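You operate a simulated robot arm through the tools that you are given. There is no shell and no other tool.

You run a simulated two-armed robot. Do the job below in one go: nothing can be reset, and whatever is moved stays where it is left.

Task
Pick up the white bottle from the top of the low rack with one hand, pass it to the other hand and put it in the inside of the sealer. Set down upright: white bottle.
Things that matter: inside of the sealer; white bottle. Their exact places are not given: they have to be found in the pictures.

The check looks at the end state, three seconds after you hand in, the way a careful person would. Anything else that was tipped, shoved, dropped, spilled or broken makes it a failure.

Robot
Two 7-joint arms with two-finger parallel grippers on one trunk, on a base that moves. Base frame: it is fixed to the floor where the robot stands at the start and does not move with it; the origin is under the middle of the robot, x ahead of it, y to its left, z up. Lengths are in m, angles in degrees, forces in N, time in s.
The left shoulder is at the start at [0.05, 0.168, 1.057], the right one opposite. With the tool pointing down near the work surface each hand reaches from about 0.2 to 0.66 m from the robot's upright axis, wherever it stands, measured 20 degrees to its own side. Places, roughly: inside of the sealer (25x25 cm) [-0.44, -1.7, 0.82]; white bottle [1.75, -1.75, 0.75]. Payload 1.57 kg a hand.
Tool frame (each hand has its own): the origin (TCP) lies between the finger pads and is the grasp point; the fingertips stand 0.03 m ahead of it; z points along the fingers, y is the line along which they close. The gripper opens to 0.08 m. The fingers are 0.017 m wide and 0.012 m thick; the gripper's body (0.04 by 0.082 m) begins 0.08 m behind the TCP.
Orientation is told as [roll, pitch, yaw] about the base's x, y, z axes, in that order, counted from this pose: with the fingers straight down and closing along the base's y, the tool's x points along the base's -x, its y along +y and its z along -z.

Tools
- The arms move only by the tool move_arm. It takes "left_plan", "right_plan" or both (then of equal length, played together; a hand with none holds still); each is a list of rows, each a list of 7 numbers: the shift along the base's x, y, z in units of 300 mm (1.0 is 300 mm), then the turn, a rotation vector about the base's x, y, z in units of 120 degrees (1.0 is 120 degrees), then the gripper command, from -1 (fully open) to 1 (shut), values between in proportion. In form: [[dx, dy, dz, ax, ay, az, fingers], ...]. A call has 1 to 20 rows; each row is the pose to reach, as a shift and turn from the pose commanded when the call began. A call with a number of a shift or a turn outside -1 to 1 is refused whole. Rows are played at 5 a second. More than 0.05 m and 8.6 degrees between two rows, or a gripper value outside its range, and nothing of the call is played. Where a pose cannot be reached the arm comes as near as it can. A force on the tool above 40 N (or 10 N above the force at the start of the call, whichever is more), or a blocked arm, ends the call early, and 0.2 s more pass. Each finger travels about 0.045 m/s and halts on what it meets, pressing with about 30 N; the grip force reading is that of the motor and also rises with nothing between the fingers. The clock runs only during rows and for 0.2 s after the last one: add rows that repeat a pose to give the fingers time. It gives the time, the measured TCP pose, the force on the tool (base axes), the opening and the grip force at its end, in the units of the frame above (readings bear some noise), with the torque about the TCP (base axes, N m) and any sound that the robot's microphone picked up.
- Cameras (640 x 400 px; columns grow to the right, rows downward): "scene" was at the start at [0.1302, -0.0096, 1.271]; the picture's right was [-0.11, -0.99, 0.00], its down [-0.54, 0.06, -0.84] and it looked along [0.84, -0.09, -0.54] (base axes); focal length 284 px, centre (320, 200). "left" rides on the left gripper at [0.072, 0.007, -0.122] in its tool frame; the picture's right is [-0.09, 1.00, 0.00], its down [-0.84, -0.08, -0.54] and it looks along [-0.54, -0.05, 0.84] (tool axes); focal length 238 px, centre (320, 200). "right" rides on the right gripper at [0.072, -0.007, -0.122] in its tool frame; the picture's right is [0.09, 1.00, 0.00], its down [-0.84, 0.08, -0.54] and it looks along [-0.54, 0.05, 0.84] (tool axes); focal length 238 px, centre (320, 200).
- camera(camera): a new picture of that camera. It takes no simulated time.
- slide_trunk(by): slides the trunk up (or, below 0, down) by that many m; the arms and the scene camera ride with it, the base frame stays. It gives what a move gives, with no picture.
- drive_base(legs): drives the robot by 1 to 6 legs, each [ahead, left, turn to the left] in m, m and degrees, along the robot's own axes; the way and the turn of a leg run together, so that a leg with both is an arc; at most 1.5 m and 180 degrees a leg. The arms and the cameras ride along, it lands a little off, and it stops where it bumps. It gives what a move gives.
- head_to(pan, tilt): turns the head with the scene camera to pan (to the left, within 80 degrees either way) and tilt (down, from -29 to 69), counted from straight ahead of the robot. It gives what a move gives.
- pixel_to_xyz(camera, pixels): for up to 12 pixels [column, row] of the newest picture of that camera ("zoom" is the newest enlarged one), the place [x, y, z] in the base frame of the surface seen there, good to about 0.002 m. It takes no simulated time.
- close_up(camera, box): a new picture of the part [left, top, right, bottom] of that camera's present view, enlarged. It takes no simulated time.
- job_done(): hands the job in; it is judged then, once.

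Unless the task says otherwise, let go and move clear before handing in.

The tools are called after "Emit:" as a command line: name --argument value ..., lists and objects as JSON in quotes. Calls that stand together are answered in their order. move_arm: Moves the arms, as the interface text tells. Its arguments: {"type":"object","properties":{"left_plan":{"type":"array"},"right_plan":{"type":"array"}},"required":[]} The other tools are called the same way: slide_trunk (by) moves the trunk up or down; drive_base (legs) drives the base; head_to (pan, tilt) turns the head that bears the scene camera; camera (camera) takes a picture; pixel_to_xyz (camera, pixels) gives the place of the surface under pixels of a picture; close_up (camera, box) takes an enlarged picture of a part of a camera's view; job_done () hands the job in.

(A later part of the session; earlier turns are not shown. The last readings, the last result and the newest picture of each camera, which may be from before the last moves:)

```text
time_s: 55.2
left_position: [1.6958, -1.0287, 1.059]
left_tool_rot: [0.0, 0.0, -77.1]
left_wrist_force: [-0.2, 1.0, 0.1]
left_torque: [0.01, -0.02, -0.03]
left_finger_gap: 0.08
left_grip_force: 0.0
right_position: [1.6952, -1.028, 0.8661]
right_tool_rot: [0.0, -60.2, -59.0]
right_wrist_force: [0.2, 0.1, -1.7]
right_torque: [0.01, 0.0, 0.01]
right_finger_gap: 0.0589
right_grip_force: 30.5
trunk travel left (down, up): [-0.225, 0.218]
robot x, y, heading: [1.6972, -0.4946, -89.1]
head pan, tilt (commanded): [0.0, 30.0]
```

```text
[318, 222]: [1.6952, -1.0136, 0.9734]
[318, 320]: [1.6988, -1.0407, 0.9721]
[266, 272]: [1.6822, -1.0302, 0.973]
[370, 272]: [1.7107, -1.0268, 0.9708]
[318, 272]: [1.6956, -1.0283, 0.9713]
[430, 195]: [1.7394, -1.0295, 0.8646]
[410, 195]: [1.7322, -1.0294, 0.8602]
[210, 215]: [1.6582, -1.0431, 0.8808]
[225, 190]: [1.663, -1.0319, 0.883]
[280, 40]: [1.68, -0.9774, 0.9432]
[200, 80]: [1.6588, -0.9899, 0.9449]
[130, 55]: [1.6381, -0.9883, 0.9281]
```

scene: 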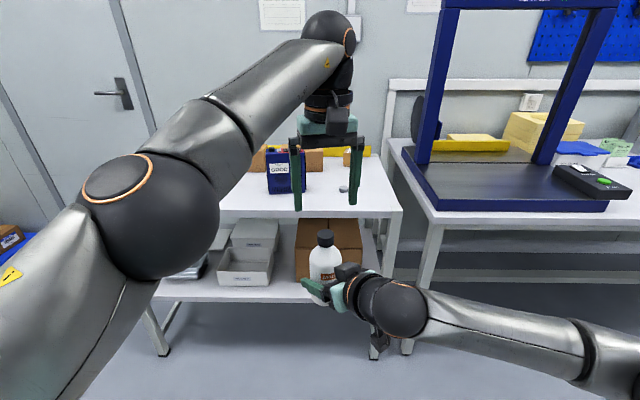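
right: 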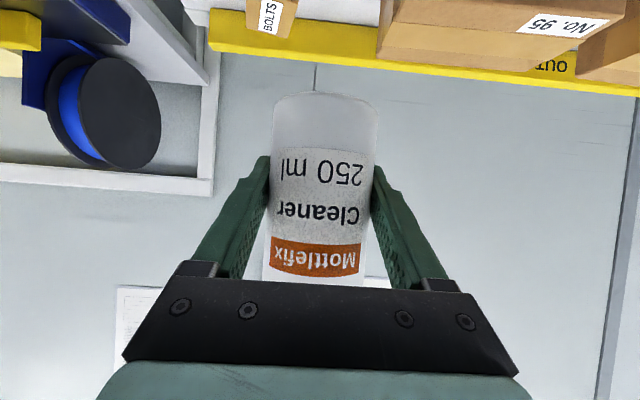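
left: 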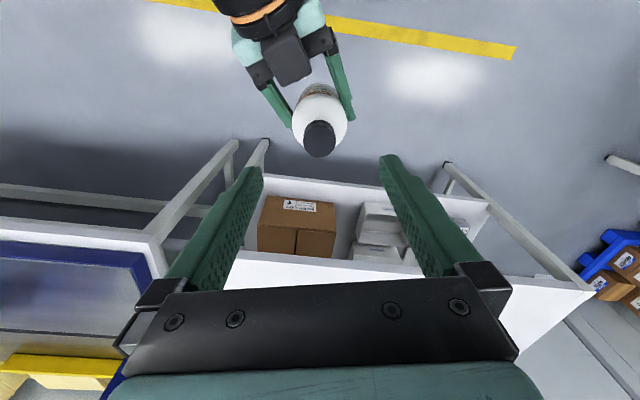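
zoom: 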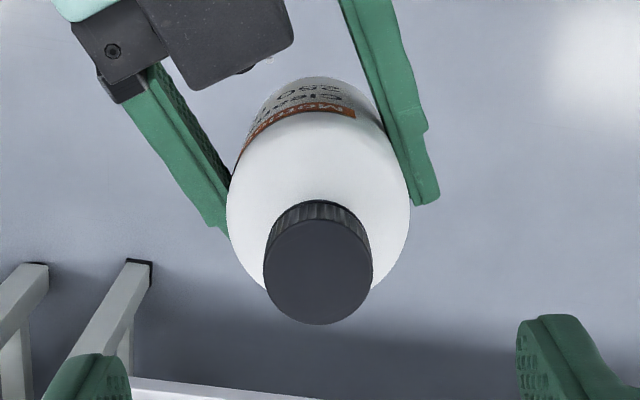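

The cap centre is (1.6965, -1.0277), within 1 mm of the left TCP, and the right hand's parts are all below z 0.95 and clear of where the left fingers will go. I'll lower the left hand straight down over the bottle.

Emit:
move_arm --left_plan '[[0.002, 0.003, -0.06, 0, 0, 0, -1], [0.002, 0.003, -0.12, 0, 0, 0, -1], [0.002, 0.003, -0.18, 0, 0, 0, -1], [0.002, 0.003, -0.24, 0, 0, 0, -1], [0.002, 0.003, -0.3, 0, 0, 0, -1], [0.002, 0.003, -0.36, 0, 0, 0, -1], [0.002, 0.003, -0.42, 0, 0, 0, -1], [0.002, 0.003, -0.42, 0, 0, 0, -1]]'

Emit:
camera --camera "scene"

Emit:
camera --camera "left"

```text
time_s: 57.0
left_position: [1.6952, -1.0273, 0.9349]
left_tool_rot: [0.0, -0.2, -77.1]
left_wrist_force: [-0.3, 0.6, -0.6]
left_torque: [0.01, -0.01, 0.02]
left_finger_gap: 0.0801
left_grip_force: 0.0
right_position: [1.6951, -1.0283, 0.8668]
right_tool_rot: [0.0, -60.0, -59.1]
right_wrist_force: [0.6, 0.0, -2.6]
right_torque: [0.04, 0.01, 0.01]
right_finger_gap: 0.0589
right_grip_force: 30.1
trunk travel left (down, up): [-0.225, 0.218]
robot x, y, heading: [1.698, -0.4919, -89.2]
head pan, tilt (commanded): [0.0, 30.0]
```

```text
taken
```

scene: 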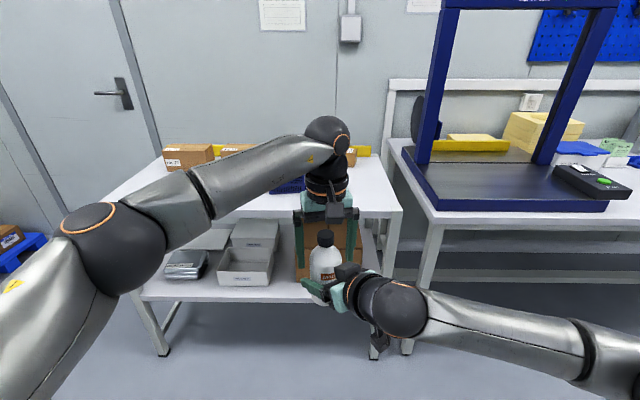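

```text
taken
```

left: 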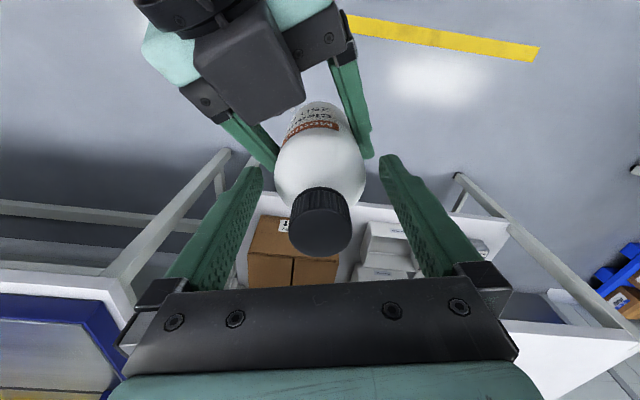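

The left fingers straddle the bottle's upper body with no contact force. I'll close the left gripper while the right keeps holding.

Emit:
move_arm --left_plan '[[0, 0, 0, 0, 0, 0, 0], [0, 0, 0, 0, 0, 0, 0.5], [0, 0, 0, 0, 0, 0, 1], [0, 0, 0, 0, 0, 0, 1], [0, 0, 0, 0, 0, 0, 1], [0, 0, 0, 0, 0, 0, 1]]'

Emit:
camera --camera "left"

```text
time_s: 58.4
left_position: [1.695, -1.0282, 0.9342]
left_tool_rot: [0.0, 0.0, -77.1]
left_wrist_force: [0.8, -0.6, 0.1]
left_torque: [-0.02, -0.04, 0.02]
left_finger_gap: 0.0583
left_grip_force: 29.9
right_position: [1.6944, -1.0276, 0.8662]
right_tool_rot: [0.0, -60.0, -58.9]
right_wrist_force: [-0.8, 0.8, -1.3]
right_torque: [-0.02, -0.01, -0.04]
right_finger_gap: 0.059
right_grip_force: 30.1
trunk travel left (down, up): [-0.225, 0.218]
robot x, y, heading: [1.6961, -0.4944, -89.1]
head pan, tilt (commanded): [0.0, 30.0]
```

```text
taken
```

left: 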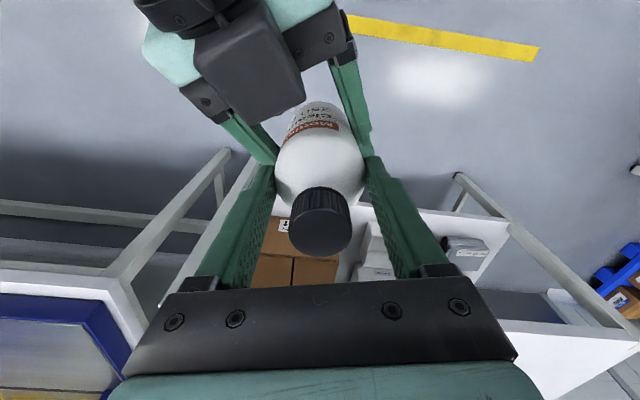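

The left hand now grips too (gap 0.058, 29.9 N). I'll open the right gripper slowly.

Emit:
move_arm --right_plan '[[0, 0, 0, 0, 0, 0, 0], [0, 0, 0, 0, 0, 0, -0.5], [0, 0, 0, 0, 0, 0, -1], [0, 0, 0, 0, 0, 0, -1], [0, 0, 0, 0, 0, 0, -1]]'

Emit:
camera --camera "left"

```text
time_s: 59.6
left_position: [1.695, -1.0276, 0.9348]
left_tool_rot: [0.0, 0.0, -77.1]
left_wrist_force: [-0.5, 0.0, 0.0]
left_torque: [-0.03, -0.02, 0.02]
left_finger_gap: 0.058
left_grip_force: 29.9
right_position: [1.6948, -1.0286, 0.8677]
right_tool_rot: [0.0, -60.0, -59.0]
right_wrist_force: [-0.2, 0.7, 0.6]
right_torque: [0.03, -0.06, -0.03]
right_finger_gap: 0.0798
right_grip_force: 0.1
trunk travel left (down, up): [-0.225, 0.218]
robot x, y, heading: [1.6977, -0.4958, -88.8]
head pan, tilt (commanded): [0.0, 30.0]
```

```text
taken
```

left: 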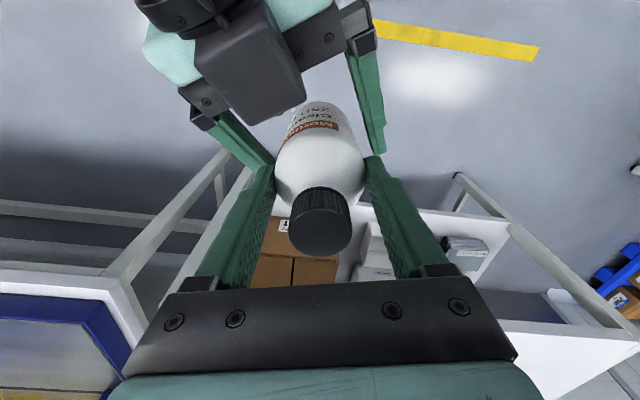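

The right fingers are fully open (0.080) and the left grip is steady at 29.9 N. I'll withdraw the right hand horizontally backwards out from under the left hand.

Emit:
move_arm --right_plan '[[-0.026, 0.043, 0, 0, 0, 0, -1], [-0.052, 0.086, -0.005, 0, 0, 0, -1], [-0.086, 0.143, -0.01, 0, 0, 0, -1], [-0.12, 0.2, -0.015, 0, 0, 0, -1], [-0.155, 0.257, -0.02, 0, 0, 0, -1], [-0.189, 0.314, -0.03, 0, 0, 0, -1], [-0.223, 0.371, -0.04, 0, 0, 0, -1], [-0.257, 0.428, -0.05, 0, 0, 0, -1], [-0.257, 0.428, -0.05, 0, 0, 0, -1]]'

Emit:
camera --camera "scene"

Emit:
camera --camera "left"

```text
time_s: 61.6
left_position: [1.6959, -1.0282, 0.9356]
left_tool_rot: [0.0, 0.0, -77.2]
left_wrist_force: [0.5, -0.1, 0.5]
left_torque: [-0.03, 0.02, 0.02]
left_finger_gap: 0.058
left_grip_force: 29.3
right_position: [1.6054, -0.8952, 0.8421]
right_tool_rot: [0.1, -60.1, -59.1]
right_wrist_force: [0.4, 0.0, 0.5]
right_torque: [0.01, -0.02, 0.0]
right_finger_gap: 0.0799
right_grip_force: 0.1
right hand out of reach, approached as far as the arm can: row 6, 7, 8, 9
trunk travel left (down, up): [-0.225, 0.218]
robot x, y, heading: [1.6984, -0.4976, -89.3]
head pan, tilt (commanded): [0.0, 30.0]
```

```text
taken
```

scene: 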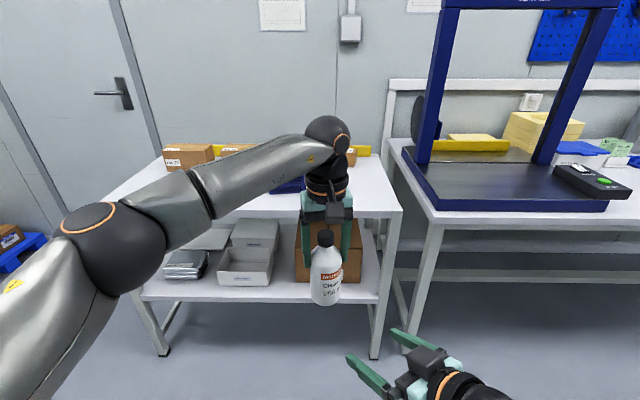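

```text
taken
```

left: 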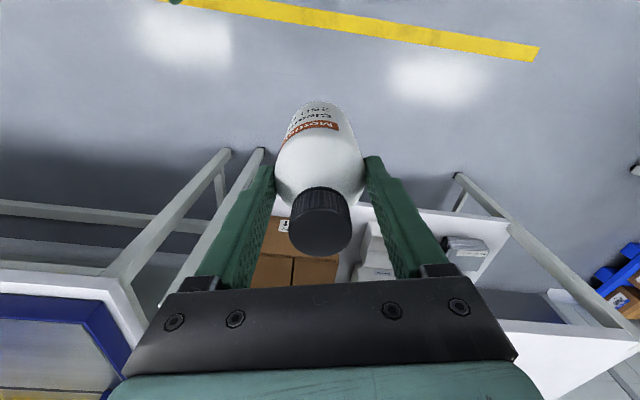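

The handover worked: the left hand alone holds the bottle at (325,270) and the right hand is clear. I'll zoom to check the bottle's attitude and fold the right hand back to a safe downward pose at my right side.

Emit:
close_up --camera "scene" --box '[250, 170, 410, 310]'

Emit:
move_arm --right_plan '[[-0.035, 0.0117, 0.0667, 0.0429, 0.0257, 0, -1], [-0.07, 0.0234, 0.1333, 0.0857, 0.0515, 0, -1], [-0.105, 0.035, 0.2, 0.1286, 0.0773, 0, -1], [-0.14, 0.0468, 0.2667, 0.1714, 0.103, 0, -1], [-0.175, 0.0585, 0.3333, 0.2143, 0.1288, 0, -1], [-0.21, 0.07, 0.4, 0.2572, 0.1545, 0, -1], [-0.245, 0.082, 0.4667, 0.3, 0.1803, 0, -1], [-0.28, 0.0936, 0.5333, 0.3429, 0.206, 0, -1], [-0.315, 0.105, 0.6, 0.3857, 0.2318, 0, -1], [-0.35, 0.117, 0.667, 0.4286, 0.2575, 0, -1], [-0.35, 0.117, 0.667, 0.4286, 0.2575, 0, -1]]'

Emit:
camera --camera "scene"

```text
2.86 times, centred on (330, 240) of scene
```

zoom: 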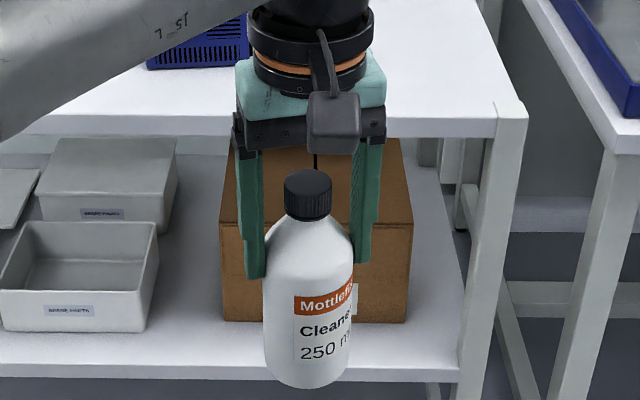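

```text
time_s: 64.0
left_position: [1.6945, -1.0282, 0.9357]
left_tool_rot: [0.0, 0.0, -77.1]
left_wrist_force: [0.2, -0.4, 0.0]
left_torque: [-0.01, 0.0, -0.04]
left_finger_gap: 0.0579
left_grip_force: 30.1
right_position: [1.5013, -0.8602, 1.0424]
right_tool_rot: [0.1, 0.0, -59.0]
right_wrist_force: [0.7, -0.6, -0.3]
right_torque: [-0.01, -0.04, 0.02]
right_finger_gap: 0.08
right_grip_force: 0.0
right hand out of reach, approached as far as the arm can: row 2
trunk travel left (down, up): [-0.225, 0.218]
robot x, y, heading: [1.6996, -0.4947, -88.9]
head pan, tilt (commanded): [0.0, 30.0]
```

```text
taken
```

scene: 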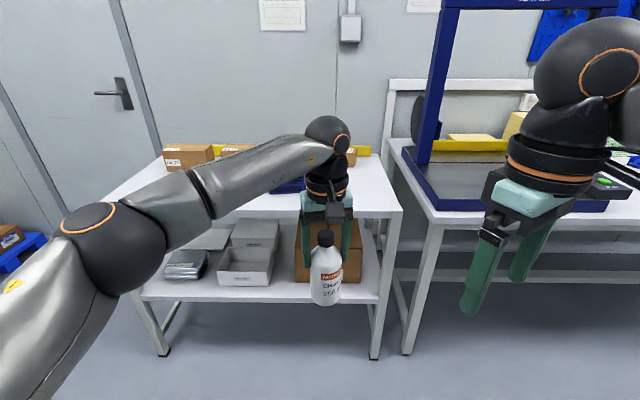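

The right hand is back in a downward pose. I'll measure the bottle in the left hand for tilt or slip.

Emit:
close_up --camera "scene" --box '[280, 210, 380, 320]'

```text
3.64 times, centred on (330, 265) of scene
```

zoom: 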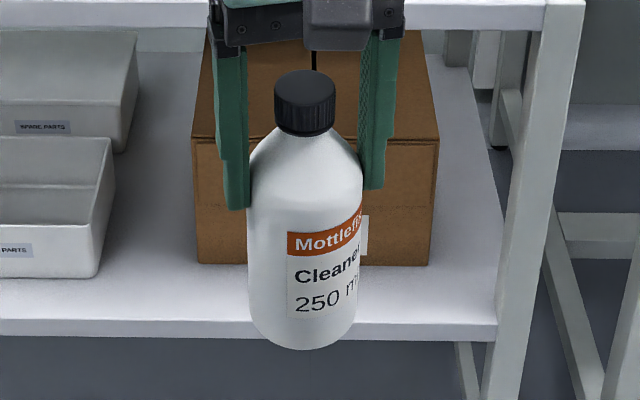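

Emit:
pixel_to_xyz --camera "zoom" --pixels '[[305, 75], [305, 90], [305, 200], [304, 240], [303, 290], [302, 335], [254, 240], [357, 240], [254, 300], [352, 300]]'

Emit:
move_arm --right_plan '[[0, 0, 0.03, 0, 0, -0.06, -1], [0, 0, 0.06, 0, 0, -0.12, -1], [0, 0, 0.1, 0, 0, -0.18, -1], [0, 0, 0.15, 0, 0, -0.25, -1], [0, 0, 0.2, 0, 0, -0.25, -1], [0, 0, 0.2, 0, 0, -0.25, -1]]'

```text
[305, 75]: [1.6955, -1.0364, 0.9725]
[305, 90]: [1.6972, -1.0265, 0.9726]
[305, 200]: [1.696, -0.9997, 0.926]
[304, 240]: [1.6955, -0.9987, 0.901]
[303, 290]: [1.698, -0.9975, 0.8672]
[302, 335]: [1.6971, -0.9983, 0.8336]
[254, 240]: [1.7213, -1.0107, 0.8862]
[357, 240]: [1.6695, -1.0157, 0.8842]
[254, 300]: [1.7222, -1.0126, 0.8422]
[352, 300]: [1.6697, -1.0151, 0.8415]
```

```text
time_s: 65.4
left_position: [1.6951, -1.0271, 0.9346]
left_tool_rot: [0.0, 0.1, -77.0]
left_wrist_force: [0.2, 0.1, -0.7]
left_torque: [0.03, 0.0, 0.0]
left_finger_gap: 0.058
left_grip_force: 30.2
right_position: [1.5008, -0.8623, 1.1031]
right_tool_rot: [0.0, 0.0, -88.9]
right_wrist_force: [0.3, -1.0, 0.5]
right_torque: [0.01, -0.01, 0.0]
right_finger_gap: 0.0799
right_grip_force: 0.0
trunk travel left (down, up): [-0.225, 0.218]
robot x, y, heading: [1.6969, -0.4951, -89.4]
head pan, tilt (commanded): [0.0, 30.0]
```

The bottle hangs plumb (front face at y -0.998 from z 0.83 to 0.92) and its base sits 0.1185 below the left TCP. I'll raise the trunk so the bottle clears the sealer rim, then strafe along the benches toward the sealer.

Emit:
slide_trunk --by 0.2

Emit:
drive_base --legs '[[0, -1.1, -0.8], [0, -1.1, 0]]'

Emit:
head_to --pan 0 --tilt 35

Emit:
camera --camera "scene"

```text
time_s: 67.5
left_position: [1.6947, -1.0271, 1.135]
left_tool_rot: [-0.1, 0.0, -77.2]
left_wrist_force: [-0.2, 0.5, -2.0]
left_torque: [-0.02, 0.03, -0.01]
left_finger_gap: 0.058
left_grip_force: 30.5
right_position: [1.5025, -0.8623, 1.3029]
right_tool_rot: [-0.1, 0.0, -89.0]
right_wrist_force: [-0.7, -0.1, -0.2]
right_torque: [-0.02, -0.02, 0.0]
right_finger_gap: 0.0798
right_grip_force: 0.1
trunk travel left (down, up): [-0.425, 0.018]
robot x, y, heading: [1.6984, -0.4984, -89.3]
head pan, tilt (commanded): [0.0, 30.0]
```

```text
time_s: 86.4
left_position: [-0.4086, -1.0925, 1.1343]
left_tool_rot: [0.0, 0.0, -74.8]
left_wrist_force: [0.8, 0.4, -2.0]
left_torque: [0.01, 0.01, -0.02]
left_finger_gap: 0.0583
left_grip_force: 30.0
right_position: [-0.6081, -0.9334, 1.3022]
right_tool_rot: [0.1, 0.0, -86.5]
right_wrist_force: [-1.0, -0.6, -0.6]
right_torque: [0.01, -0.01, -0.02]
right_finger_gap: 0.0799
right_grip_force: 0.0
trunk travel left (down, up): [-0.425, 0.018]
robot x, y, heading: [-0.4265, -0.555, -86.6]
head pan, tilt (commanded): [0.0, 30.0]
```

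```text
time_s: 87.1
left_position: [-0.41, -1.0913, 1.1345]
left_tool_rot: [0.1, 0.0, -74.6]
left_wrist_force: [-0.2, -0.1, -2.4]
left_torque: [-0.01, -0.01, 0.02]
left_finger_gap: 0.0582
left_grip_force: 29.8
right_position: [-0.6094, -0.9335, 1.3023]
right_tool_rot: [0.0, 0.0, -86.7]
right_wrist_force: [0.1, 0.2, 0.7]
right_torque: [0.01, -0.01, 0.0]
right_finger_gap: 0.0797
right_grip_force: 0.1
trunk travel left (down, up): [-0.425, 0.018]
robot x, y, heading: [-0.4305, -0.56, -86.7]
head pan, tilt (commanded): [0.0, 35.0]
```

```text
taken
```

scene: 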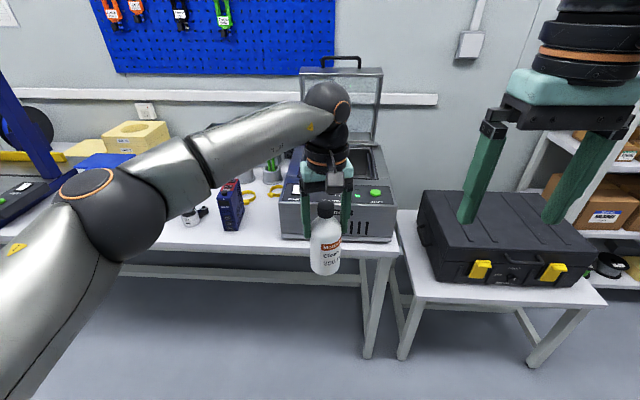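

The left arm hides most of the sealer in the scene view. I'll look through the left wrist camera, and move the left hand aside to the left to clear the scene view.

Emit:
camera --camera "left"

Emit:
move_arm --left_plan '[[0.1, 0.03, 0, 0, 0, 0, 1], [0.2, 0.06, 0, 0, 0, 0, 1], [0.3, 0.09, 0, 0, 0, 0, 1], [0.4, 0.12, 0, 0, 0, 0, 1], [0.5, 0.15, 0, 0, 0, 0, 1], [0.6, 0.18, 0, 0, 0, 0, 1], [0.7, 0.21, 0, 0, 0, 0, 1], [0.7, 0.21, 0, 0, 0, 0, 1]]'

Emit:
camera --camera "scene"

```text
taken
```

left: 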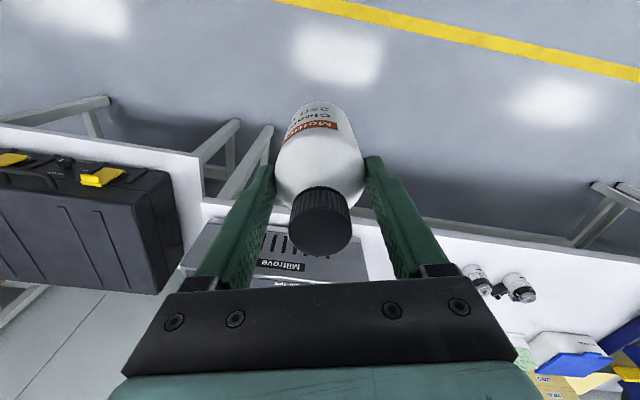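

```text
time_s: 88.9
left_position: [-0.2028, -1.0302, 1.1338]
left_tool_rot: [0.0, 0.1, -74.8]
left_wrist_force: [-0.2, 0.0, -3.1]
left_torque: [0.0, -0.03, -0.01]
left_finger_gap: 0.0583
left_grip_force: 30.1
right_position: [-0.6093, -0.9344, 1.3019]
right_tool_rot: [0.0, 0.0, -86.8]
right_wrist_force: [0.1, 0.1, 0.2]
right_torque: [0.01, 0.02, 0.03]
right_finger_gap: 0.0801
right_grip_force: 0.1
trunk travel left (down, up): [-0.425, 0.018]
robot x, y, heading: [-0.4267, -0.5606, -86.6]
head pan, tilt (commanded): [0.0, 35.0]
```

```text
taken
```

scene: 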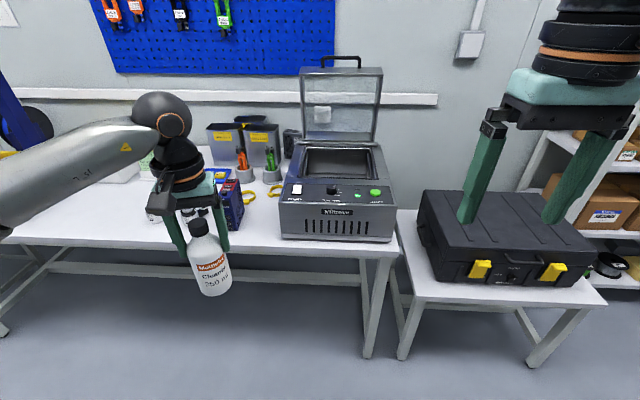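

Now the sealer is in full view around (340,180). I'll zoom in and measure its opening, floor and lid.

Emit:
close_up --camera "scene" --box '[270, 50, 410, 250]'

Emit:
close_up --camera "scene" --box '[290, 125, 390, 205]'

```text
2.00 times, centred on (340, 150) of scene
```

zoom: 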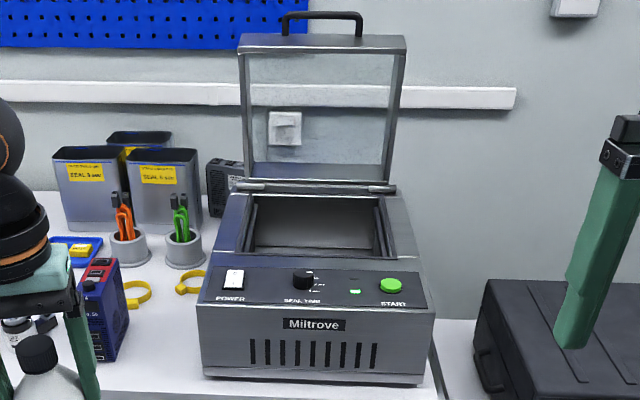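

```text
5.00 times, centred on (340, 165) of scene
```

zoom: 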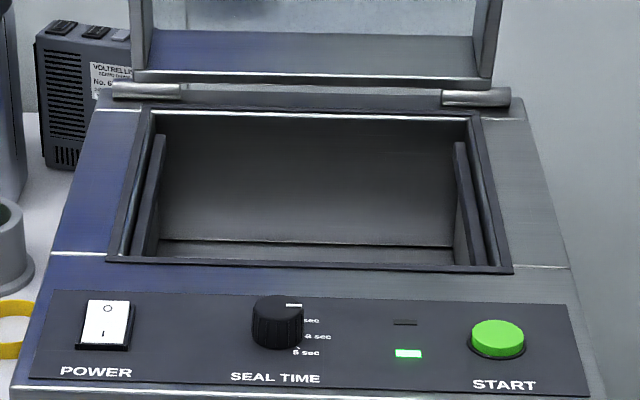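

Emit:
pixel_to_xyz --camera "zoom" --pixels '[[150, 112], [468, 118], [110, 257], [508, 268], [308, 120], [308, 200], [308, 238], [308, 256], [308, 268], [155, 190], [462, 190], [180, 250]]'

Emit:
pixel_to_xyz --camera "zoom" --pixels '[[430, 252], [145, 240], [475, 240], [310, 80], [310, 50], [300, 95], [145, 90], [475, 97], [278, 305], [498, 330], [105, 305], [300, 285]]'

```text
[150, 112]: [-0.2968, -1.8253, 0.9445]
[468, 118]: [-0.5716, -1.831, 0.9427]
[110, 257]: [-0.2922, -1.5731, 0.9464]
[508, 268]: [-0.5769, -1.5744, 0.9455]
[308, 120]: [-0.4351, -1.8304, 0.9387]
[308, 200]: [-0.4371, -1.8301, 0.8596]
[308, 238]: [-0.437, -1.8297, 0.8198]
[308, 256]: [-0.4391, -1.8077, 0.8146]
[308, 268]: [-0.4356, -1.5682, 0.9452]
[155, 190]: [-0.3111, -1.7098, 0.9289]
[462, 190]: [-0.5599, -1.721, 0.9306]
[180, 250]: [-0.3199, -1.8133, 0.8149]
```

```text
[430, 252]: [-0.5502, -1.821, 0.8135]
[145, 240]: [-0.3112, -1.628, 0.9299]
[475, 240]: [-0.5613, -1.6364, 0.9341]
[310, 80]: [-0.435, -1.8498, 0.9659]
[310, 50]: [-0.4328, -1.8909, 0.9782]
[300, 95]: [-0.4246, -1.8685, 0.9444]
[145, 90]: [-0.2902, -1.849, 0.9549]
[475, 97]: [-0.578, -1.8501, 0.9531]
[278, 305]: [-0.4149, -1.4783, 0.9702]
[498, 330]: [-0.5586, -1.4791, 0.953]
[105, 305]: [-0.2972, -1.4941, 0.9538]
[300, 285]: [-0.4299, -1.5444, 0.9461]
```

The sealer's opening spans x -0.577..-0.292 and y -1.83..-1.57, rim at z 0.946 and floor at z 0.814; the lid stands behind y -1.85. Before driving in, I'll look down to see how far my base reaches toward the bench edge.

Emit:
head_to --pan -20 --tilt 69

Emit:
camera --camera "scene"

```text
time_s: 89.9
left_position: [-0.2021, -1.0308, 1.1338]
left_tool_rot: [0.0, 0.0, -74.8]
left_wrist_force: [0.2, -0.3, -3.0]
left_torque: [0.02, 0.0, -0.03]
left_finger_gap: 0.0582
left_grip_force: 30.6
right_position: [-0.6081, -0.9335, 1.3027]
right_tool_rot: [0.0, -0.1, -86.6]
right_wrist_force: [0.2, 0.0, 0.2]
right_torque: [0.02, -0.04, 0.01]
right_finger_gap: 0.0798
right_grip_force: 0.1
trunk travel left (down, up): [-0.425, 0.018]
robot x, y, heading: [-0.4261, -0.5627, -86.9]
head pan, tilt (commanded): [-20.0, 68.8]
```

```text
taken
```

scene: 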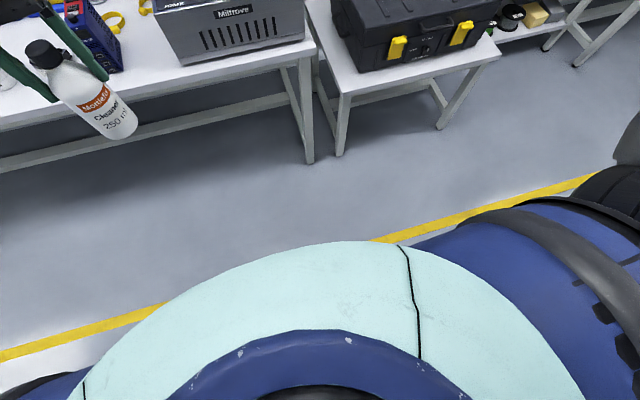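

Emit:
pixel_to_xyz --camera "scene" --pixels '[[300, 243], [350, 243], [250, 258], [340, 260], [500, 225], [305, 50], [150, 90], [312, 160], [340, 150], [345, 90], [180, 62], [310, 330]]'

```text
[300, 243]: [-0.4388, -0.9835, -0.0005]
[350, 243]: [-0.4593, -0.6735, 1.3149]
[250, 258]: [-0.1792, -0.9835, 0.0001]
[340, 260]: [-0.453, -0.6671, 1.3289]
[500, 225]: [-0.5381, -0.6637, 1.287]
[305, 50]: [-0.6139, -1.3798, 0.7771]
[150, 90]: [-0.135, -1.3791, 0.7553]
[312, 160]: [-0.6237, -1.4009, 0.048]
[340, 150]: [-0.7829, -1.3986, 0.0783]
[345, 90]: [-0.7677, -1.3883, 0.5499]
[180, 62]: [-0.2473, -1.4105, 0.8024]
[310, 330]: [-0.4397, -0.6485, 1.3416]
```

The downward view only shows my torso (front at y -0.67) and floor from y -0.98, so the base reaches less than 0.42 m ahead. I'll turn the right hand so its camera can look back at the base.

Emit:
move_arm --right_plan '[[0, 0, -0.03, 0, 0, 0.06, -1], [0, 0, -0.06, 0, 0, 0.12, -1], [0, 0, -0.1, 0, 0, 0.18, -1], [0, 0, -0.15, 0, 0, 0.24, -1], [0, 0, -0.2, 0, 0, 0.3, -1], [0, 0, -0.25, 0, 0, 0.36, -1], [0, 0, -0.3, 0, 0, 0.42, -1], [0, 0, -0.3, 0, 0, 0.48, -1], [0, 0, -0.3, 0, 0, 0.54, -1], [0, 0, -0.3, 0, 0, 0.54, -1]]'

Emit:
camera --camera "right"

```text
time_s: 92.1
left_position: [-0.2024, -1.031, 1.1348]
left_tool_rot: [0.0, 0.0, -74.7]
left_wrist_force: [-1.0, 0.8, -3.1]
left_torque: [-0.02, -0.01, -0.03]
left_finger_gap: 0.0577
left_grip_force: 30.1
right_position: [-0.6035, -0.9275, 1.2129]
right_tool_rot: [0.0, -0.1, -21.9]
right_wrist_force: [0.4, -0.4, 0.6]
right_torque: [-0.01, -0.03, 0.03]
right_finger_gap: 0.0799
right_grip_force: 0.0
right hand out of reach, approached as far as the arm can: row 9, 10
trunk travel left (down, up): [-0.425, 0.018]
robot x, y, heading: [-0.4265, -0.5559, -87.0]
head pan, tilt (commanded): [-20.0, 68.8]
```

```text
taken
```

right: 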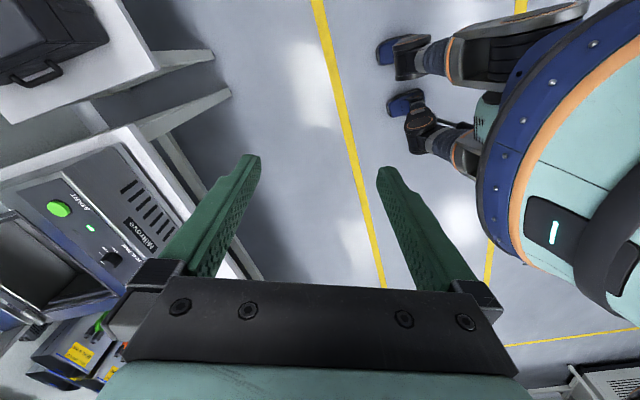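

The base's front shows two feet at about (385,50) and (400,105) and the body's front edge at (480,190). I'll read out their places.

Emit:
pixel_to_xyz --camera "right" --pixels '[[380, 50], [390, 108], [400, 60], [412, 125], [440, 60], [450, 145], [482, 190], [520, 90], [505, 230], [385, 40], [230, 265], [265, 280]]'

```text
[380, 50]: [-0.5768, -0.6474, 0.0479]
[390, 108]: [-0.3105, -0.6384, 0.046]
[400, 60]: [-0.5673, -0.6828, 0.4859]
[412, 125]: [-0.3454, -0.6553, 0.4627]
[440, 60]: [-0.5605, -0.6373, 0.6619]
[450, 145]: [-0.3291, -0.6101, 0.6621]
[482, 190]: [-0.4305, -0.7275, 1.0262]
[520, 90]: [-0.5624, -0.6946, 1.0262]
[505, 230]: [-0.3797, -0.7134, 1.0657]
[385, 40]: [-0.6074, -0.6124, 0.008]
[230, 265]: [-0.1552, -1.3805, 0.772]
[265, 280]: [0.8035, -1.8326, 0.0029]
```

My body reaches only about 0.175 m ahead of its axis, so standing at y≈-1.08 keeps well clear of the bench edge at y -1.38. I'll restore the right hand and drive partway in.

Emit:
move_arm --right_plan '[[0, 0, 0.03, 0, 0, -0.06, -1], [0, 0, 0.06, 0, 0, -0.12, -1], [0, 0.01, 0.1, 0, 0, -0.18, -1], [0, 0.02, 0.15, 0, 0, -0.24, -1], [0, 0.03, 0.2, 0, 0, -0.3, -1], [0, 0.04, 0.25, 0, 0, -0.36, -1], [0, 0.05, 0.27, 0, 0, -0.42, -1], [0, 0.06, 0.27, 0, 0, -0.48, -1], [0, 0.07, 0.27, 0, 0, -0.54, -1], [0, 0.07, 0.27, 0, 0, -0.54, -1]]'

Emit:
drive_base --legs '[[0, -0.1, -3.1], [0.25, 0, 0]]'

Emit:
head_to --pan 0 --tilt 45

Emit:
camera --camera "scene"

```text
time_s: 94.3
left_position: [-0.203, -1.0296, 1.1348]
left_tool_rot: [0.0, 0.0, -74.8]
left_wrist_force: [0.5, 0.2, -2.2]
left_torque: [-0.01, -0.02, -0.03]
left_finger_gap: 0.0579
left_grip_force: 29.8
right_position: [-0.6028, -0.9073, 1.2916]
right_tool_rot: [0.0, 0.1, -86.8]
right_wrist_force: [-0.4, 1.3, -0.4]
right_torque: [0.02, 0.02, 0.03]
right_finger_gap: 0.08
right_grip_force: 0.1
trunk travel left (down, up): [-0.425, 0.018]
robot x, y, heading: [-0.4271, -0.5589, -86.9]
head pan, tilt (commanded): [-20.0, 68.8]
```

```text
time_s: 97.3
left_position: [-0.3258, -1.3004, 1.1337]
left_tool_rot: [0.0, 0.0, -77.6]
left_wrist_force: [0.3, 0.0, -2.2]
left_torque: [0.0, -0.02, -0.03]
left_finger_gap: 0.0583
left_grip_force: 30.1
right_position: [-0.7196, -1.1581, 1.2913]
right_tool_rot: [0.1, 0.0, -89.6]
right_wrist_force: [0.8, -0.1, 0.4]
right_torque: [0.05, 0.03, 0.0]
right_finger_gap: 0.0801
right_grip_force: 0.1
trunk travel left (down, up): [-0.425, 0.018]
robot x, y, heading: [-0.5312, -0.8172, -89.5]
head pan, tilt (commanded): [-20.0, 68.8]
```

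```text
time_s: 98.1
left_position: [-0.3246, -1.3008, 1.1334]
left_tool_rot: [0.0, 0.0, -77.5]
left_wrist_force: [0.6, 0.1, -3.4]
left_torque: [-0.01, 0.01, 0.0]
left_finger_gap: 0.058
left_grip_force: 30.5
right_position: [-0.7201, -1.1586, 1.2922]
right_tool_rot: [-0.1, 0.0, -89.6]
right_wrist_force: [0.1, 0.0, -0.7]
right_torque: [0.05, 0.03, 0.0]
right_finger_gap: 0.08
right_grip_force: 0.0
trunk travel left (down, up): [-0.425, 0.018]
robot x, y, heading: [-0.5296, -0.8218, -89.6]
head pan, tilt (commanded): [0.0, 45.0]
```

```text
taken
```

scene: 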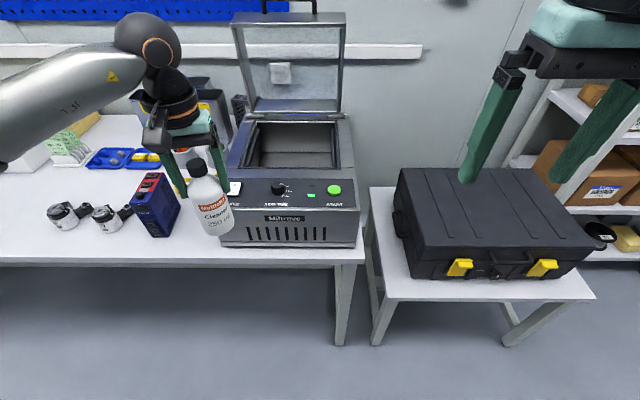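

Now at (-0.530, -0.820) facing the sealer; its opening is clearly visible at (295,145). I'll zoom in on the inside from this closer angle.

Emit:
close_up --camera "scene" --box '[225, 100, 365, 200]'

```text
4.00 times, centred on (295, 150) of scene
```

zoom: 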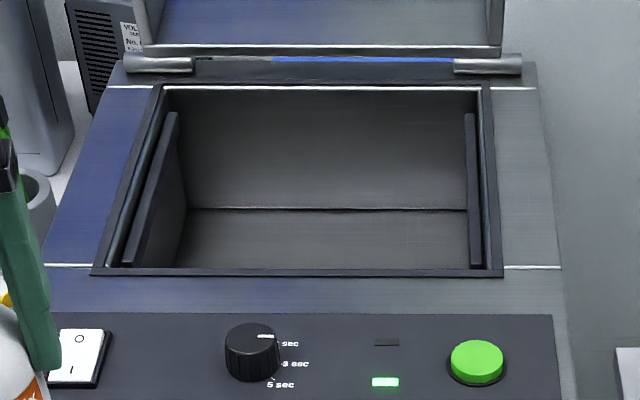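

Emit:
pixel_to_xyz --camera "zoom" --pixels '[[200, 215], [320, 215], [455, 215], [190, 260], [320, 260], [460, 260], [320, 150], [175, 115], [130, 262], [472, 120], [475, 262], [320, 270]]'

Emit:
pixel_to_xyz --camera "zoom" --pixels '[[165, 92], [475, 92], [100, 272], [500, 272], [320, 52], [320, 20], [490, 30], [255, 335], [80, 345], [476, 345], [320, 300], [185, 180]]'

```text
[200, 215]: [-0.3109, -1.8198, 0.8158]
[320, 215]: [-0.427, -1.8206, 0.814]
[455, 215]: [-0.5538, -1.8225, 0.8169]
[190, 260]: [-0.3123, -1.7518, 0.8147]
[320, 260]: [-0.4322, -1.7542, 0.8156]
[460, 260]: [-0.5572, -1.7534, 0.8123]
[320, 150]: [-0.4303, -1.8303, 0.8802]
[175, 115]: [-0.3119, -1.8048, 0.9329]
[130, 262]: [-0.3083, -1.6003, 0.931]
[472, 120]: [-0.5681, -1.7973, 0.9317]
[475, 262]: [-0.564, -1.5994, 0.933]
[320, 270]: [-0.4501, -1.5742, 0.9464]
```

```text
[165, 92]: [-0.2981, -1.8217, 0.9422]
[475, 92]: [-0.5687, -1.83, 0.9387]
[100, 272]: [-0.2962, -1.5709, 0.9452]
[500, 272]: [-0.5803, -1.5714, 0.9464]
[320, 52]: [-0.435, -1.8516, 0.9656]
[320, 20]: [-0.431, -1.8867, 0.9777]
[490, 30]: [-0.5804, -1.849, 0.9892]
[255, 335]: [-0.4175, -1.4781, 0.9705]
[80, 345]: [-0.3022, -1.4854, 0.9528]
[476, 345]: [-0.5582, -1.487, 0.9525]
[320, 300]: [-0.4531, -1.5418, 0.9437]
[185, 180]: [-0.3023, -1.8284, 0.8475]
```

The inside floor is flat at z 0.815 and free, with centre about (-0.436, -1.70). I'll drive the last 0.27 m ahead; the bottle's base at z 1.015 passes well above the control panel.

Emit:
drive_base --legs '[[0.27, 0, -0.4]]'

Emit:
camera --camera "scene"

Emit:
camera --camera "left"

```text
time_s: 100.1
left_position: [-0.3293, -1.5758, 1.1343]
left_tool_rot: [0.0, 0.0, -78.1]
left_wrist_force: [0.6, -1.4, -2.0]
left_torque: [0.03, 0.0, 0.01]
left_finger_gap: 0.0581
left_grip_force: 30.5
right_position: [-0.721, -1.4291, 1.2926]
right_tool_rot: [0.0, 0.0, -90.0]
right_wrist_force: [0.2, -0.5, 0.3]
right_torque: [0.03, 0.0, -0.02]
right_finger_gap: 0.0801
right_grip_force: 0.0
trunk travel left (down, up): [-0.425, 0.018]
robot x, y, heading: [-0.5285, -1.0949, -90.0]
head pan, tilt (commanded): [0.0, 45.0]
```

```text
taken
```

scene: 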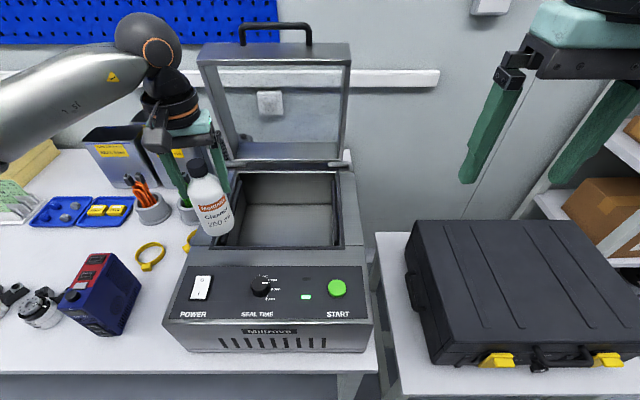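

```text
taken
```

left: 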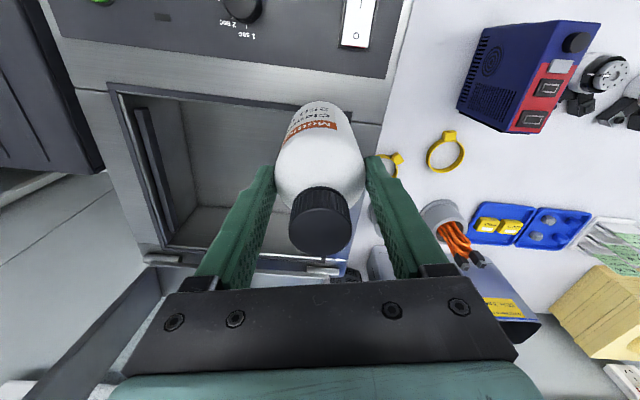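

The bottle hovers at the sealer's left front corner, all clear. I'll move it over the centre of the opening at the same height.

Emit:
move_arm --left_plan '[[-0.051, -0.057, 0, 0, 0, 0, 1], [-0.102, -0.113, 0, 0, 0, 0, 1], [-0.153, -0.17, 0, 0, 0, 0, 1], [-0.203, -0.227, 0, 0, 0, 0, 1], [-0.254, -0.284, 0, 0, 0, 0, 1], [-0.305, -0.34, 0, 0, 0, 0, 1], [-0.356, -0.397, 0, 0, 0, 0, 1], [-0.356, -0.397, 0, 0, 0, 0, 1], [-0.356, -0.397, 0, 0, 0, 0, 1]]'

Emit:
camera --camera "scene"

Emit:
camera --camera "left"

```text
time_s: 102.1
left_position: [-0.4355, -1.6946, 1.1333]
left_tool_rot: [0.0, -0.1, -78.2]
left_wrist_force: [-0.9, 0.0, -2.9]
left_torque: [0.01, 0.02, 0.02]
left_finger_gap: 0.0581
left_grip_force: 29.9
right_position: [-0.7211, -1.4289, 1.2913]
right_tool_rot: [0.1, 0.0, -90.0]
right_wrist_force: [-0.7, 0.2, 0.0]
right_torque: [-0.02, 0.01, -0.01]
right_finger_gap: 0.08
right_grip_force: 0.0
trunk travel left (down, up): [-0.425, 0.018]
robot x, y, heading: [-0.5287, -1.0913, -90.1]
head pan, tilt (commanded): [0.0, 45.0]
```

```text
taken
```

scene: 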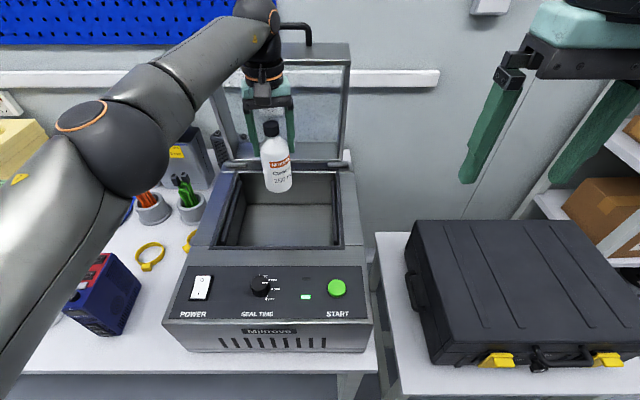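

```text
taken
```

left: 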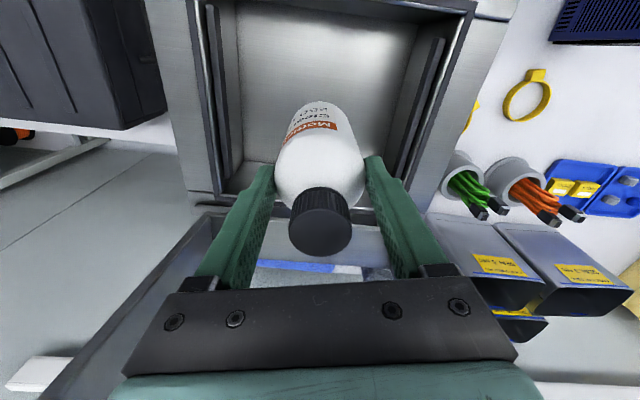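

The bottle is over the centre of the opening. Before lowering, I'll check how high the left elbow and forearm are over the things on the bench.

Emit:
pixel_to_xyz --camera "scene" --pixels '[[100, 120], [130, 170], [150, 100], [220, 60], [50, 200], [30, 280], [100, 270], [185, 180], [145, 185], [180, 150], [255, 20], [75, 300]]'

Emit:
head_to --pan 45 --tilt 50

Emit:
camera --camera "scene"

```text
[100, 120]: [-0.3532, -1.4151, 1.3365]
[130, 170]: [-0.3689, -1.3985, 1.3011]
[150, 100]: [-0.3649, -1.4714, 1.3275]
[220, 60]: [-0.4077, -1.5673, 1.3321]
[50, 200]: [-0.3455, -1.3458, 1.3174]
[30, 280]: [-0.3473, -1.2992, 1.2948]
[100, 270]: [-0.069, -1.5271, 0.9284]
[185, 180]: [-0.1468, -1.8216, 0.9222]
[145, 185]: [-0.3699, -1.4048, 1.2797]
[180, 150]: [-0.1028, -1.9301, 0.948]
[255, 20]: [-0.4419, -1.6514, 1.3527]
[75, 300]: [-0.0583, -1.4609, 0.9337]
```

```text
time_s: 103.2
left_position: [-0.4343, -1.6949, 1.1344]
left_tool_rot: [0.1, 0.0, -78.1]
left_wrist_force: [-0.1, -0.6, -1.5]
left_torque: [0.0, 0.0, -0.01]
left_finger_gap: 0.0581
left_grip_force: 30.1
right_position: [-0.7213, -1.4285, 1.2915]
right_tool_rot: [0.0, 0.0, -89.9]
right_wrist_force: [-0.2, -0.7, 0.0]
right_torque: [-0.01, 0.0, 0.04]
right_finger_gap: 0.0799
right_grip_force: 0.0
trunk travel left (down, up): [-0.425, 0.018]
robot x, y, heading: [-0.5278, -1.0938, -89.9]
head pan, tilt (commanded): [45.0, 50.0]
```

```text
taken
```

scene: 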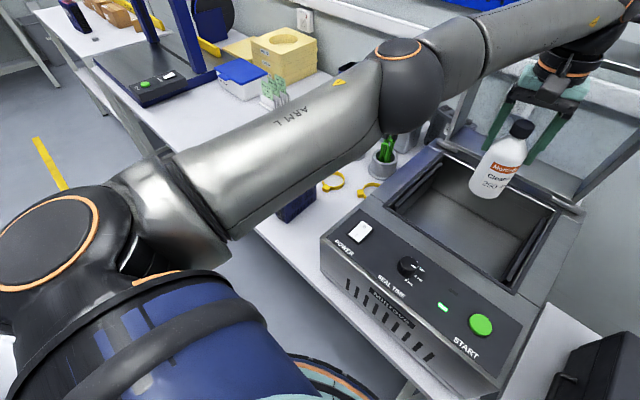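

The elbow is at about z 1.3, far above the bench items (highest about 0.95). I'll lower the bottle straight down into the sealer, stopping about 1 cm above its floor.

Emit:
move_arm --left_plan '[[0, 0, -0.07, 0, 0, 0, 1], [0, 0, -0.14, 0, 0, 0, 1], [0, 0, -0.21, 0, 0, 0, 1], [0, 0, -0.28, 0, 0, 0, 1], [0, 0, -0.35, 0, 0, 0, 1], [0, 0, -0.42, 0, 0, 0, 1], [0, 0, -0.49, 0, 0, 0, 1], [0, 0, -0.56, 0, 0, 0, 1], [0, 0, -0.63, 0, 0, 0, 1], [0, 0, -0.63, 0, 0, 0, 1]]'

Emit:
head_to --pan 5 --tilt 48

Emit:
camera --camera "scene"

Emit:
camera --camera "left"

```text
time_s: 105.4
left_position: [-0.4342, -1.6938, 0.947]
left_tool_rot: [0.0, 0.0, -78.1]
left_wrist_force: [-0.8, -0.7, -2.3]
left_torque: [-0.02, 0.01, 0.03]
left_finger_gap: 0.0579
left_grip_force: 30.1
right_position: [-0.721, -1.4289, 1.2915]
right_tool_rot: [0.0, -0.1, -90.0]
right_wrist_force: [0.3, 0.3, 0.3]
right_torque: [-0.03, 0.03, -0.02]
right_finger_gap: 0.0799
right_grip_force: 0.1
trunk travel left (down, up): [-0.425, 0.018]
robot x, y, heading: [-0.5263, -1.0903, -90.0]
head pan, tilt (commanded): [45.0, 50.0]
```

```text
time_s: 106.5
left_position: [-0.4344, -1.6938, 0.9467]
left_tool_rot: [0.1, 0.0, -78.1]
left_wrist_force: [-0.8, 0.3, -2.2]
left_torque: [0.0, 0.0, 0.04]
left_finger_gap: 0.0578
left_grip_force: 29.9
right_position: [-0.7219, -1.429, 1.2909]
right_tool_rot: [0.1, -0.1, -90.0]
right_wrist_force: [0.1, -0.4, 0.4]
right_torque: [-0.02, -0.01, 0.02]
right_finger_gap: 0.0798
right_grip_force: 0.0
trunk travel left (down, up): [-0.425, 0.018]
robot x, y, heading: [-0.5252, -1.0889, -89.9]
head pan, tilt (commanded): [5.0, 48.0]
```

```text
taken
```

scene: 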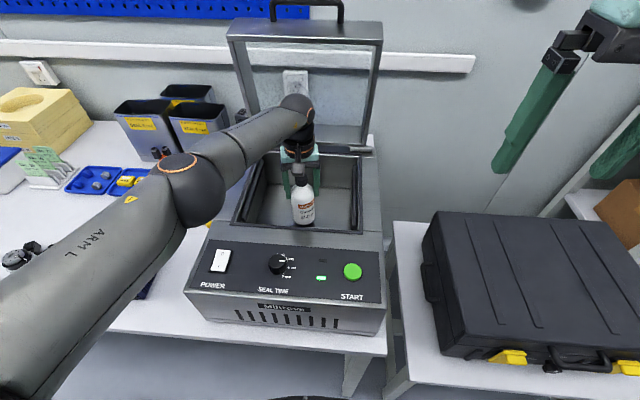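

```text
taken
```

left: 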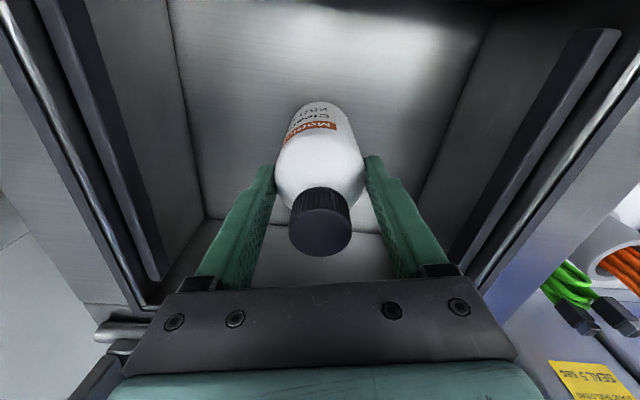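

The bottle is inside with its base about 1.3 cm above the floor and nothing touched (force still -2.3 N). I'll ease it down further.

Emit:
move_arm --left_plan '[[0, 0, -0.01, 0, 0, 0, 1], [0, 0, -0.02, 0, 0, 0, 1], [0, 0, -0.03, 0, 0, 0, 1], [0, 0, -0.038, 0, 0, 0, 1], [0, 0, -0.038, 0, 0, 0, 1]]'

```text
time_s: 107.7
left_position: [-0.4346, -1.6925, 0.9338]
left_tool_rot: [0.0, 0.0, -78.2]
left_wrist_force: [-0.6, -0.3, -3.4]
left_torque: [-0.02, -0.01, 0.0]
left_finger_gap: 0.0578
left_grip_force: 30.4
right_position: [-0.7213, -1.4292, 1.2932]
right_tool_rot: [0.0, -0.1, -90.1]
right_wrist_force: [-0.4, -0.2, 0.7]
right_torque: [-0.01, 0.0, -0.03]
right_finger_gap: 0.0798
right_grip_force: 0.1
trunk travel left (down, up): [-0.425, 0.018]
robot x, y, heading: [-0.5287, -1.0891, -90.0]
head pan, tilt (commanded): [5.0, 48.0]
```

Still hanging freely (-3.4 N) at z 0.934, so the base hasn't touched. I'll lower in 1 mm steps.

Emit:
move_arm --left_plan '[[0, 0, -0.003, 0, 0, 0, 1], [0, 0, -0.006, 0, 0, 0, 1], [0, 0, -0.006, 0, 0, 0, 1]]'

Emit:
close_up --camera "scene" --box '[250, 130, 370, 240]'

```text
time_s: 108.5
left_position: [-0.4353, -1.6928, 0.932]
left_tool_rot: [0.0, 0.0, -77.9]
left_wrist_force: [1.2, 0.2, -2.1]
left_torque: [0.0, -0.02, 0.01]
left_finger_gap: 0.0579
left_grip_force: 29.4
right_position: [-0.7219, -1.4285, 1.292]
right_tool_rot: [-0.1, -0.1, -89.9]
right_wrist_force: [0.3, 0.1, 0.3]
right_torque: [-0.01, 0.02, 0.02]
right_finger_gap: 0.08
right_grip_force: 0.1
trunk travel left (down, up): [-0.425, 0.018]
robot x, y, heading: [-0.527, -1.0908, -90.1]
head pan, tilt (commanded): [5.0, 48.0]
```

```text
3.64 times, centred on (310, 185) of scene
```

zoom: 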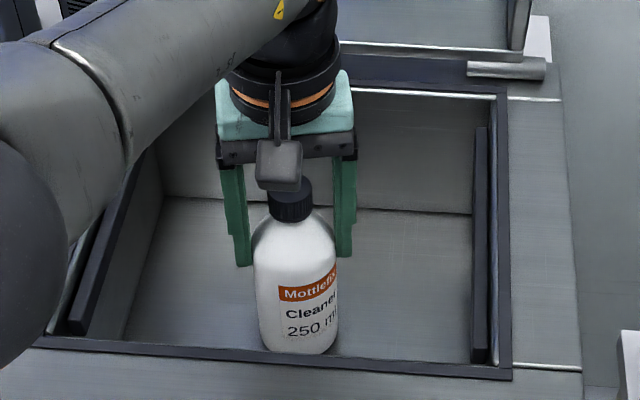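

Emit:
pixel_to_xyz --camera "zoom" --pixels '[[296, 346], [296, 340], [290, 185], [360, 300], [200, 300], [220, 330], [400, 330], [296, 270], [60, 320], [30, 200]]'

Emit:
move_arm --left_plan '[[0, 0, -0.003, 0, 0, 0, 1], [0, 0, -0.006, 0, 0, 0, 1], [0, 0, -0.006, 0, 0, 0, 1]]'

```text
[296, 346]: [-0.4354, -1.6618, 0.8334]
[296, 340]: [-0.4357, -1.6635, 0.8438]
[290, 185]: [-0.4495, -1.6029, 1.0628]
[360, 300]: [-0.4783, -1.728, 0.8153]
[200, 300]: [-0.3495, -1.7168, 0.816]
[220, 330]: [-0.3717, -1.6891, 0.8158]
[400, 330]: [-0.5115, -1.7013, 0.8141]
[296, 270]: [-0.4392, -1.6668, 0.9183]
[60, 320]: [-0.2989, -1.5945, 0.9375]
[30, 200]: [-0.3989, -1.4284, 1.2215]
```

```text
time_s: 109.3
left_position: [-0.4362, -1.6932, 0.932]
left_tool_rot: [-0.1, -0.2, -78.1]
left_wrist_force: [-1.4, -2.7, 6.6]
left_torque: [-0.29, -0.04, -0.06]
left_finger_gap: 0.0576
left_grip_force: 30.1
right_position: [-0.7218, -1.4274, 1.2932]
right_tool_rot: [0.0, -0.1, -90.0]
right_wrist_force: [-0.6, -0.2, -0.7]
right_torque: [-0.02, -0.01, -0.01]
right_finger_gap: 0.0801
right_grip_force: 0.1
trunk travel left (down, up): [-0.425, 0.018]
robot x, y, heading: [-0.5283, -1.0888, -89.9]
head pan, tilt (commanded): [5.0, 48.0]
```

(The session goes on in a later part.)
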